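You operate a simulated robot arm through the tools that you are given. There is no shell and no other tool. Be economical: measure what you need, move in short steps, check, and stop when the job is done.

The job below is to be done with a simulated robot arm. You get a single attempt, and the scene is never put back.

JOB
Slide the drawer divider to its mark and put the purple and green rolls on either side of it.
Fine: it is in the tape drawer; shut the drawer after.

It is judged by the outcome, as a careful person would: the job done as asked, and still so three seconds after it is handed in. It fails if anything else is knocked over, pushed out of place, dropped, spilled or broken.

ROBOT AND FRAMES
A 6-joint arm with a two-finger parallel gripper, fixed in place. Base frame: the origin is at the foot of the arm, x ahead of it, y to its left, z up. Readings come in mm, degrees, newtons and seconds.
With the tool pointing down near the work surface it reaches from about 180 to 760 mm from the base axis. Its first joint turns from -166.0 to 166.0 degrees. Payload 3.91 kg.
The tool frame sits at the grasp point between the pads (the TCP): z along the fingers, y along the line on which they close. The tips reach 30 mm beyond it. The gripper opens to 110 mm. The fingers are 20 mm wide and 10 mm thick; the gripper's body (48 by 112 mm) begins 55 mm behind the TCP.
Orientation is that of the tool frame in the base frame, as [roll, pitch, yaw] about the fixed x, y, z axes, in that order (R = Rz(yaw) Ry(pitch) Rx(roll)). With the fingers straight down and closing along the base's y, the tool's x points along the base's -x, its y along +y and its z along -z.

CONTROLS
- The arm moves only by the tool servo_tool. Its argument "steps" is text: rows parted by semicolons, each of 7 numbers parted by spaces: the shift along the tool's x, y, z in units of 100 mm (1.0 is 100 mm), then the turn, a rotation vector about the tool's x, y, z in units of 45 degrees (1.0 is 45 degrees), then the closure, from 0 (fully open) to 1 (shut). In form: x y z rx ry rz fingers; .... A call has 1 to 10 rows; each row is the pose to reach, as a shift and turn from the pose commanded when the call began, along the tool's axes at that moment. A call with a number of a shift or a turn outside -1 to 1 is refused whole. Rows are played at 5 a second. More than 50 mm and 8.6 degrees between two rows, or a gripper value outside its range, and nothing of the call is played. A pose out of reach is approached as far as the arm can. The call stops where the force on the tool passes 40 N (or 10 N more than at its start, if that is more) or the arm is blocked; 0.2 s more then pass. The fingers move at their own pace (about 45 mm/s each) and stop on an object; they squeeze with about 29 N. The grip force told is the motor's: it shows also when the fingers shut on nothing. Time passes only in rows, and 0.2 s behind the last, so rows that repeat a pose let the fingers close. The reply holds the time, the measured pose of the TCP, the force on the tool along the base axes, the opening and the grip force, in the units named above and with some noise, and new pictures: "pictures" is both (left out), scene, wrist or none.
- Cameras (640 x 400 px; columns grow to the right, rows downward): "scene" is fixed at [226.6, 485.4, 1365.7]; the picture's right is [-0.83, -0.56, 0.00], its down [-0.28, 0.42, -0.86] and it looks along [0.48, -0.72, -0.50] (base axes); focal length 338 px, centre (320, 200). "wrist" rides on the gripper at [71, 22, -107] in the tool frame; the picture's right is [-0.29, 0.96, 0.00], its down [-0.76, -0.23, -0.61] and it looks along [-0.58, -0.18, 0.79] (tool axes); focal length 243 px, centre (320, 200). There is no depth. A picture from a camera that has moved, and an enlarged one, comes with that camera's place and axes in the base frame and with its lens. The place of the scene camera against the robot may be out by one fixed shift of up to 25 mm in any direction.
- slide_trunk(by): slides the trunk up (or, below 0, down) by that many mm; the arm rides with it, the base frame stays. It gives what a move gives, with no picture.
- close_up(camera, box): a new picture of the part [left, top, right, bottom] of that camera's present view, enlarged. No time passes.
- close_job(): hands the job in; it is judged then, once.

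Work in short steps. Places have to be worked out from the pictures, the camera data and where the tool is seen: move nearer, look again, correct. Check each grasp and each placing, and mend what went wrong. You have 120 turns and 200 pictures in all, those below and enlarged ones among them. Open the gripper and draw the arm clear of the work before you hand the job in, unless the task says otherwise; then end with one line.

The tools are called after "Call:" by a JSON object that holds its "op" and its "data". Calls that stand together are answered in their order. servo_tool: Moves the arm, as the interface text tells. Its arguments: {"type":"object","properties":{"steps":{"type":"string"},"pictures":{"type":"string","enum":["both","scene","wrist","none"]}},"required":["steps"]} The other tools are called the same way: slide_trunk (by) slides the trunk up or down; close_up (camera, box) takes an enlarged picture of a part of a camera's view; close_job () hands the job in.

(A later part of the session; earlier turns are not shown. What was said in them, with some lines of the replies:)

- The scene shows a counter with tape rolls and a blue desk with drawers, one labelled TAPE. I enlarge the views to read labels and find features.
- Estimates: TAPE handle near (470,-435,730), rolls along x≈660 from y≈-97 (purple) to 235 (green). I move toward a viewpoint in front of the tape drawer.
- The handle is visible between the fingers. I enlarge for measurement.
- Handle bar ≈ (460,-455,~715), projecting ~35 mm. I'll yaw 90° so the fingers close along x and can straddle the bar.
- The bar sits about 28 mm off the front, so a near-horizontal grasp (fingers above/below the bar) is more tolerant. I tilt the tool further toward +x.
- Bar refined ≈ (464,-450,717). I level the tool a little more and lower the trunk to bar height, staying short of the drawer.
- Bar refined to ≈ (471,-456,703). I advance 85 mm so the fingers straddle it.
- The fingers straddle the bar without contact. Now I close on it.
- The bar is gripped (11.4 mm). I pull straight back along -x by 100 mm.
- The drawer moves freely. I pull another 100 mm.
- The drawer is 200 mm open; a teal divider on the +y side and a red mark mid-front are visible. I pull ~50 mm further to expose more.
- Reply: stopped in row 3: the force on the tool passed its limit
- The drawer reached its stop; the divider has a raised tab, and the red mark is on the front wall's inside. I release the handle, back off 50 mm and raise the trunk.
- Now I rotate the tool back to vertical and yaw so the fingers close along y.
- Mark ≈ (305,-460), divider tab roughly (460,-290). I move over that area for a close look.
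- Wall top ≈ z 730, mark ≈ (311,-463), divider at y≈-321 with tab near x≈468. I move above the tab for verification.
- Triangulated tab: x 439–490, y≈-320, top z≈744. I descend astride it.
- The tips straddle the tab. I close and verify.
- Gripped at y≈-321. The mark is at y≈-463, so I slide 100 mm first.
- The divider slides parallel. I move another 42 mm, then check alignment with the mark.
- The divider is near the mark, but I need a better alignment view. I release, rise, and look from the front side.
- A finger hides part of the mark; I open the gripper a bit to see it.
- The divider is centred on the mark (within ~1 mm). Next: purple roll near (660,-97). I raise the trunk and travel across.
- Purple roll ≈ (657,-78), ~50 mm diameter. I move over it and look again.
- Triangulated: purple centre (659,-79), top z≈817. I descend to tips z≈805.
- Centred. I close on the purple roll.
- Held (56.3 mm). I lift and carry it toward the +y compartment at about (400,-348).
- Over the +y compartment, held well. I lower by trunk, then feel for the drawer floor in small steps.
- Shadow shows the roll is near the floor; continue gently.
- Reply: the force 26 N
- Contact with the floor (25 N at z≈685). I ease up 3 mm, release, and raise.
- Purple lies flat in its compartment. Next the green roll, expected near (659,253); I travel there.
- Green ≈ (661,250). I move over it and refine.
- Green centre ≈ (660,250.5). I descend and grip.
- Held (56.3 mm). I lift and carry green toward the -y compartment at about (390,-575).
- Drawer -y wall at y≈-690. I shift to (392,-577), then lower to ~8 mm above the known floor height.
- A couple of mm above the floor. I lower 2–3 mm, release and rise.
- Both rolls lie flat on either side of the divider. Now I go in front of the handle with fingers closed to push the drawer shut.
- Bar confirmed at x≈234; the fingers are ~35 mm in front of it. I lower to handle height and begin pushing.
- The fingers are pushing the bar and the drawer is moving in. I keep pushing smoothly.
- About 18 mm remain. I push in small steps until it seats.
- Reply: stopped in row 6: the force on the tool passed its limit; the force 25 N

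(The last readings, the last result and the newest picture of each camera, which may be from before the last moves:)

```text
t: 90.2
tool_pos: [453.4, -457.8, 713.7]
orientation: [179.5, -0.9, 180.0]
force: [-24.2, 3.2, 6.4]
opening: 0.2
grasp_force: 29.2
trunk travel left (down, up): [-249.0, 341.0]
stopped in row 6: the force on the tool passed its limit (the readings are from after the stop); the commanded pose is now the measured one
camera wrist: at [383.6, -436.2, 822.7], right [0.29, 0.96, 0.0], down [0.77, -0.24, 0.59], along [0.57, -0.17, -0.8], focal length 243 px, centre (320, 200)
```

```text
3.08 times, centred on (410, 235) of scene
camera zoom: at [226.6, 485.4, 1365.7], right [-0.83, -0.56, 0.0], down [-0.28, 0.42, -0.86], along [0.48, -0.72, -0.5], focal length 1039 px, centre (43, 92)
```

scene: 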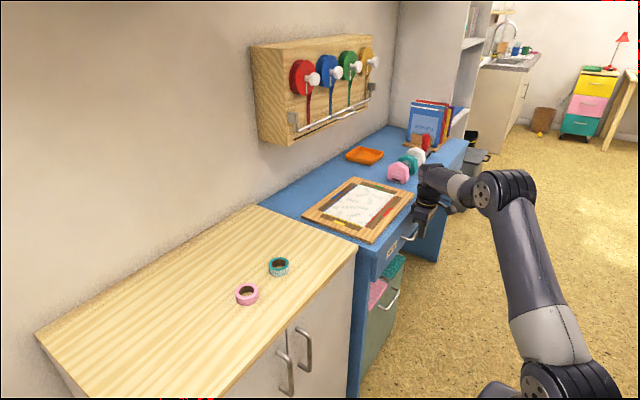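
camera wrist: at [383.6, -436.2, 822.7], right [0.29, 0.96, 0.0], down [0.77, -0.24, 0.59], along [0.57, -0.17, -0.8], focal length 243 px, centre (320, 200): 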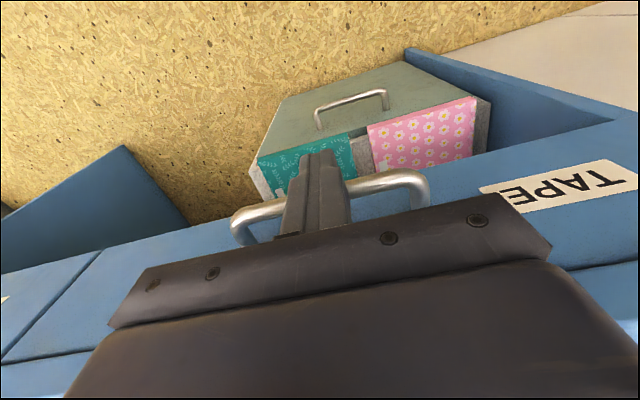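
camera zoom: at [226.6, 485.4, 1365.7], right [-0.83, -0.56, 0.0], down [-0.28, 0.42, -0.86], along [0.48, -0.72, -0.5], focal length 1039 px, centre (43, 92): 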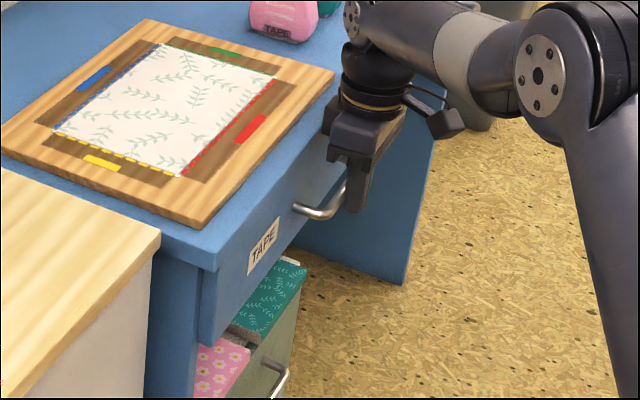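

The drawer is flush and seated. I back off, raise the arm clear, and check.

Call:
{"op": "servo_tool", "data": {"steps": "0.3 0 0 0 0 0 1; 0.6 0 0 0 0 0 1; 1 0 0 0 0 0 1", "pictures": "none"}}

Call:
{"op": "slide_trunk", "data": {"by": 240}}

Call:
{"op": "servo_tool", "data": {"steps": "0.3 0 0 0 0 0 0.3; 0.5 0 0 0 0 0 0.1; 0.5 0 0 0 0 0 0; 0.5 0 0 0 0 0 0", "pictures": "both"}}

Call:
{"op": "close_up", "data": {"camera": "scene", "box": [340, 130, 480, 300]}}

```text
t: 91.0
tool_pos: [357.4, -456.5, 714.1]
orientation: [179.5, -0.6, 180.0]
force: [-0.3, 0.1, 0.0]
opening: 0.0
grasp_force: 29.4
trunk travel left (down, up): [-249.0, 341.0]
```

```text
t: 93.5
tool_pos: [358.2, -456.5, 952.4]
orientation: [179.5, -0.7, 179.9]
force: [0.7, 0.2, -0.4]
opening: 0.0
grasp_force: 29.0
trunk travel left (down, up): [-489.0, 101.0]
```

```text
t: 94.5
tool_pos: [307.0, -457.3, 954.6]
orientation: [179.5, -0.7, 179.9]
force: [0.3, 0.3, 0.3]
opening: 84.4
grasp_force: 0.0
trunk travel left (down, up): [-489.0, 101.0]
camera wrist: at [236.3, -435.8, 1064.2], right [0.29, 0.96, 0.01], down [0.77, -0.24, 0.6], along [0.57, -0.17, -0.8], focal length 243 px, centre (320, 200)
```

scene: 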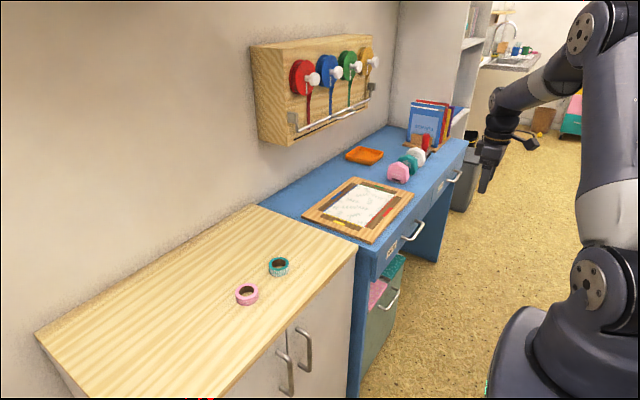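
wrist: 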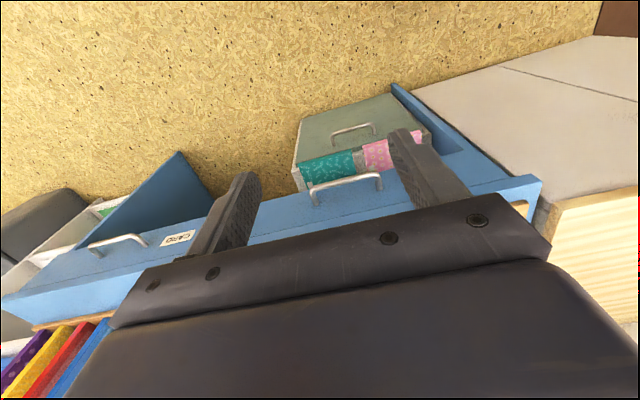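

```text
2.35 times, centred on (410, 215) of scene
camera zoom: at [226.6, 485.4, 1365.7], right [-0.83, -0.56, 0.0], down [-0.28, 0.42, -0.86], along [0.48, -0.72, -0.5], focal length 795 px, centre (108, 165)
```

zoom: 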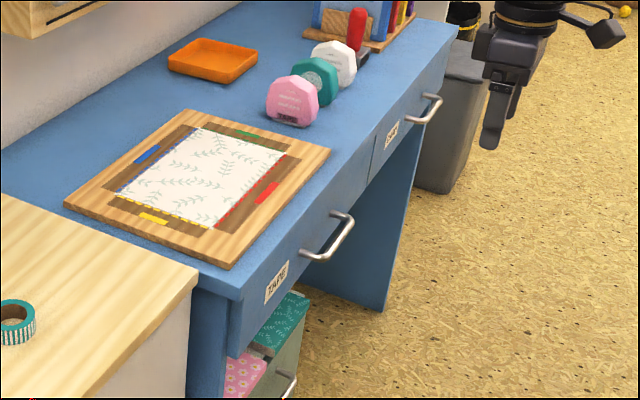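

The drawer is shut flush, everything else is undisturbed, and the gripper is open and clear. I hand the job in.

Call:
{"op": "close_job", "data": {}}

```text
The job is handed in.
```

The divider is on its red mark in the tape drawer, with the purple roll on the right of it and the green roll on the left (seen from inside the desk facing out), and the drawer is shut. I did not reopen it to check that nothing shifted as it closed.
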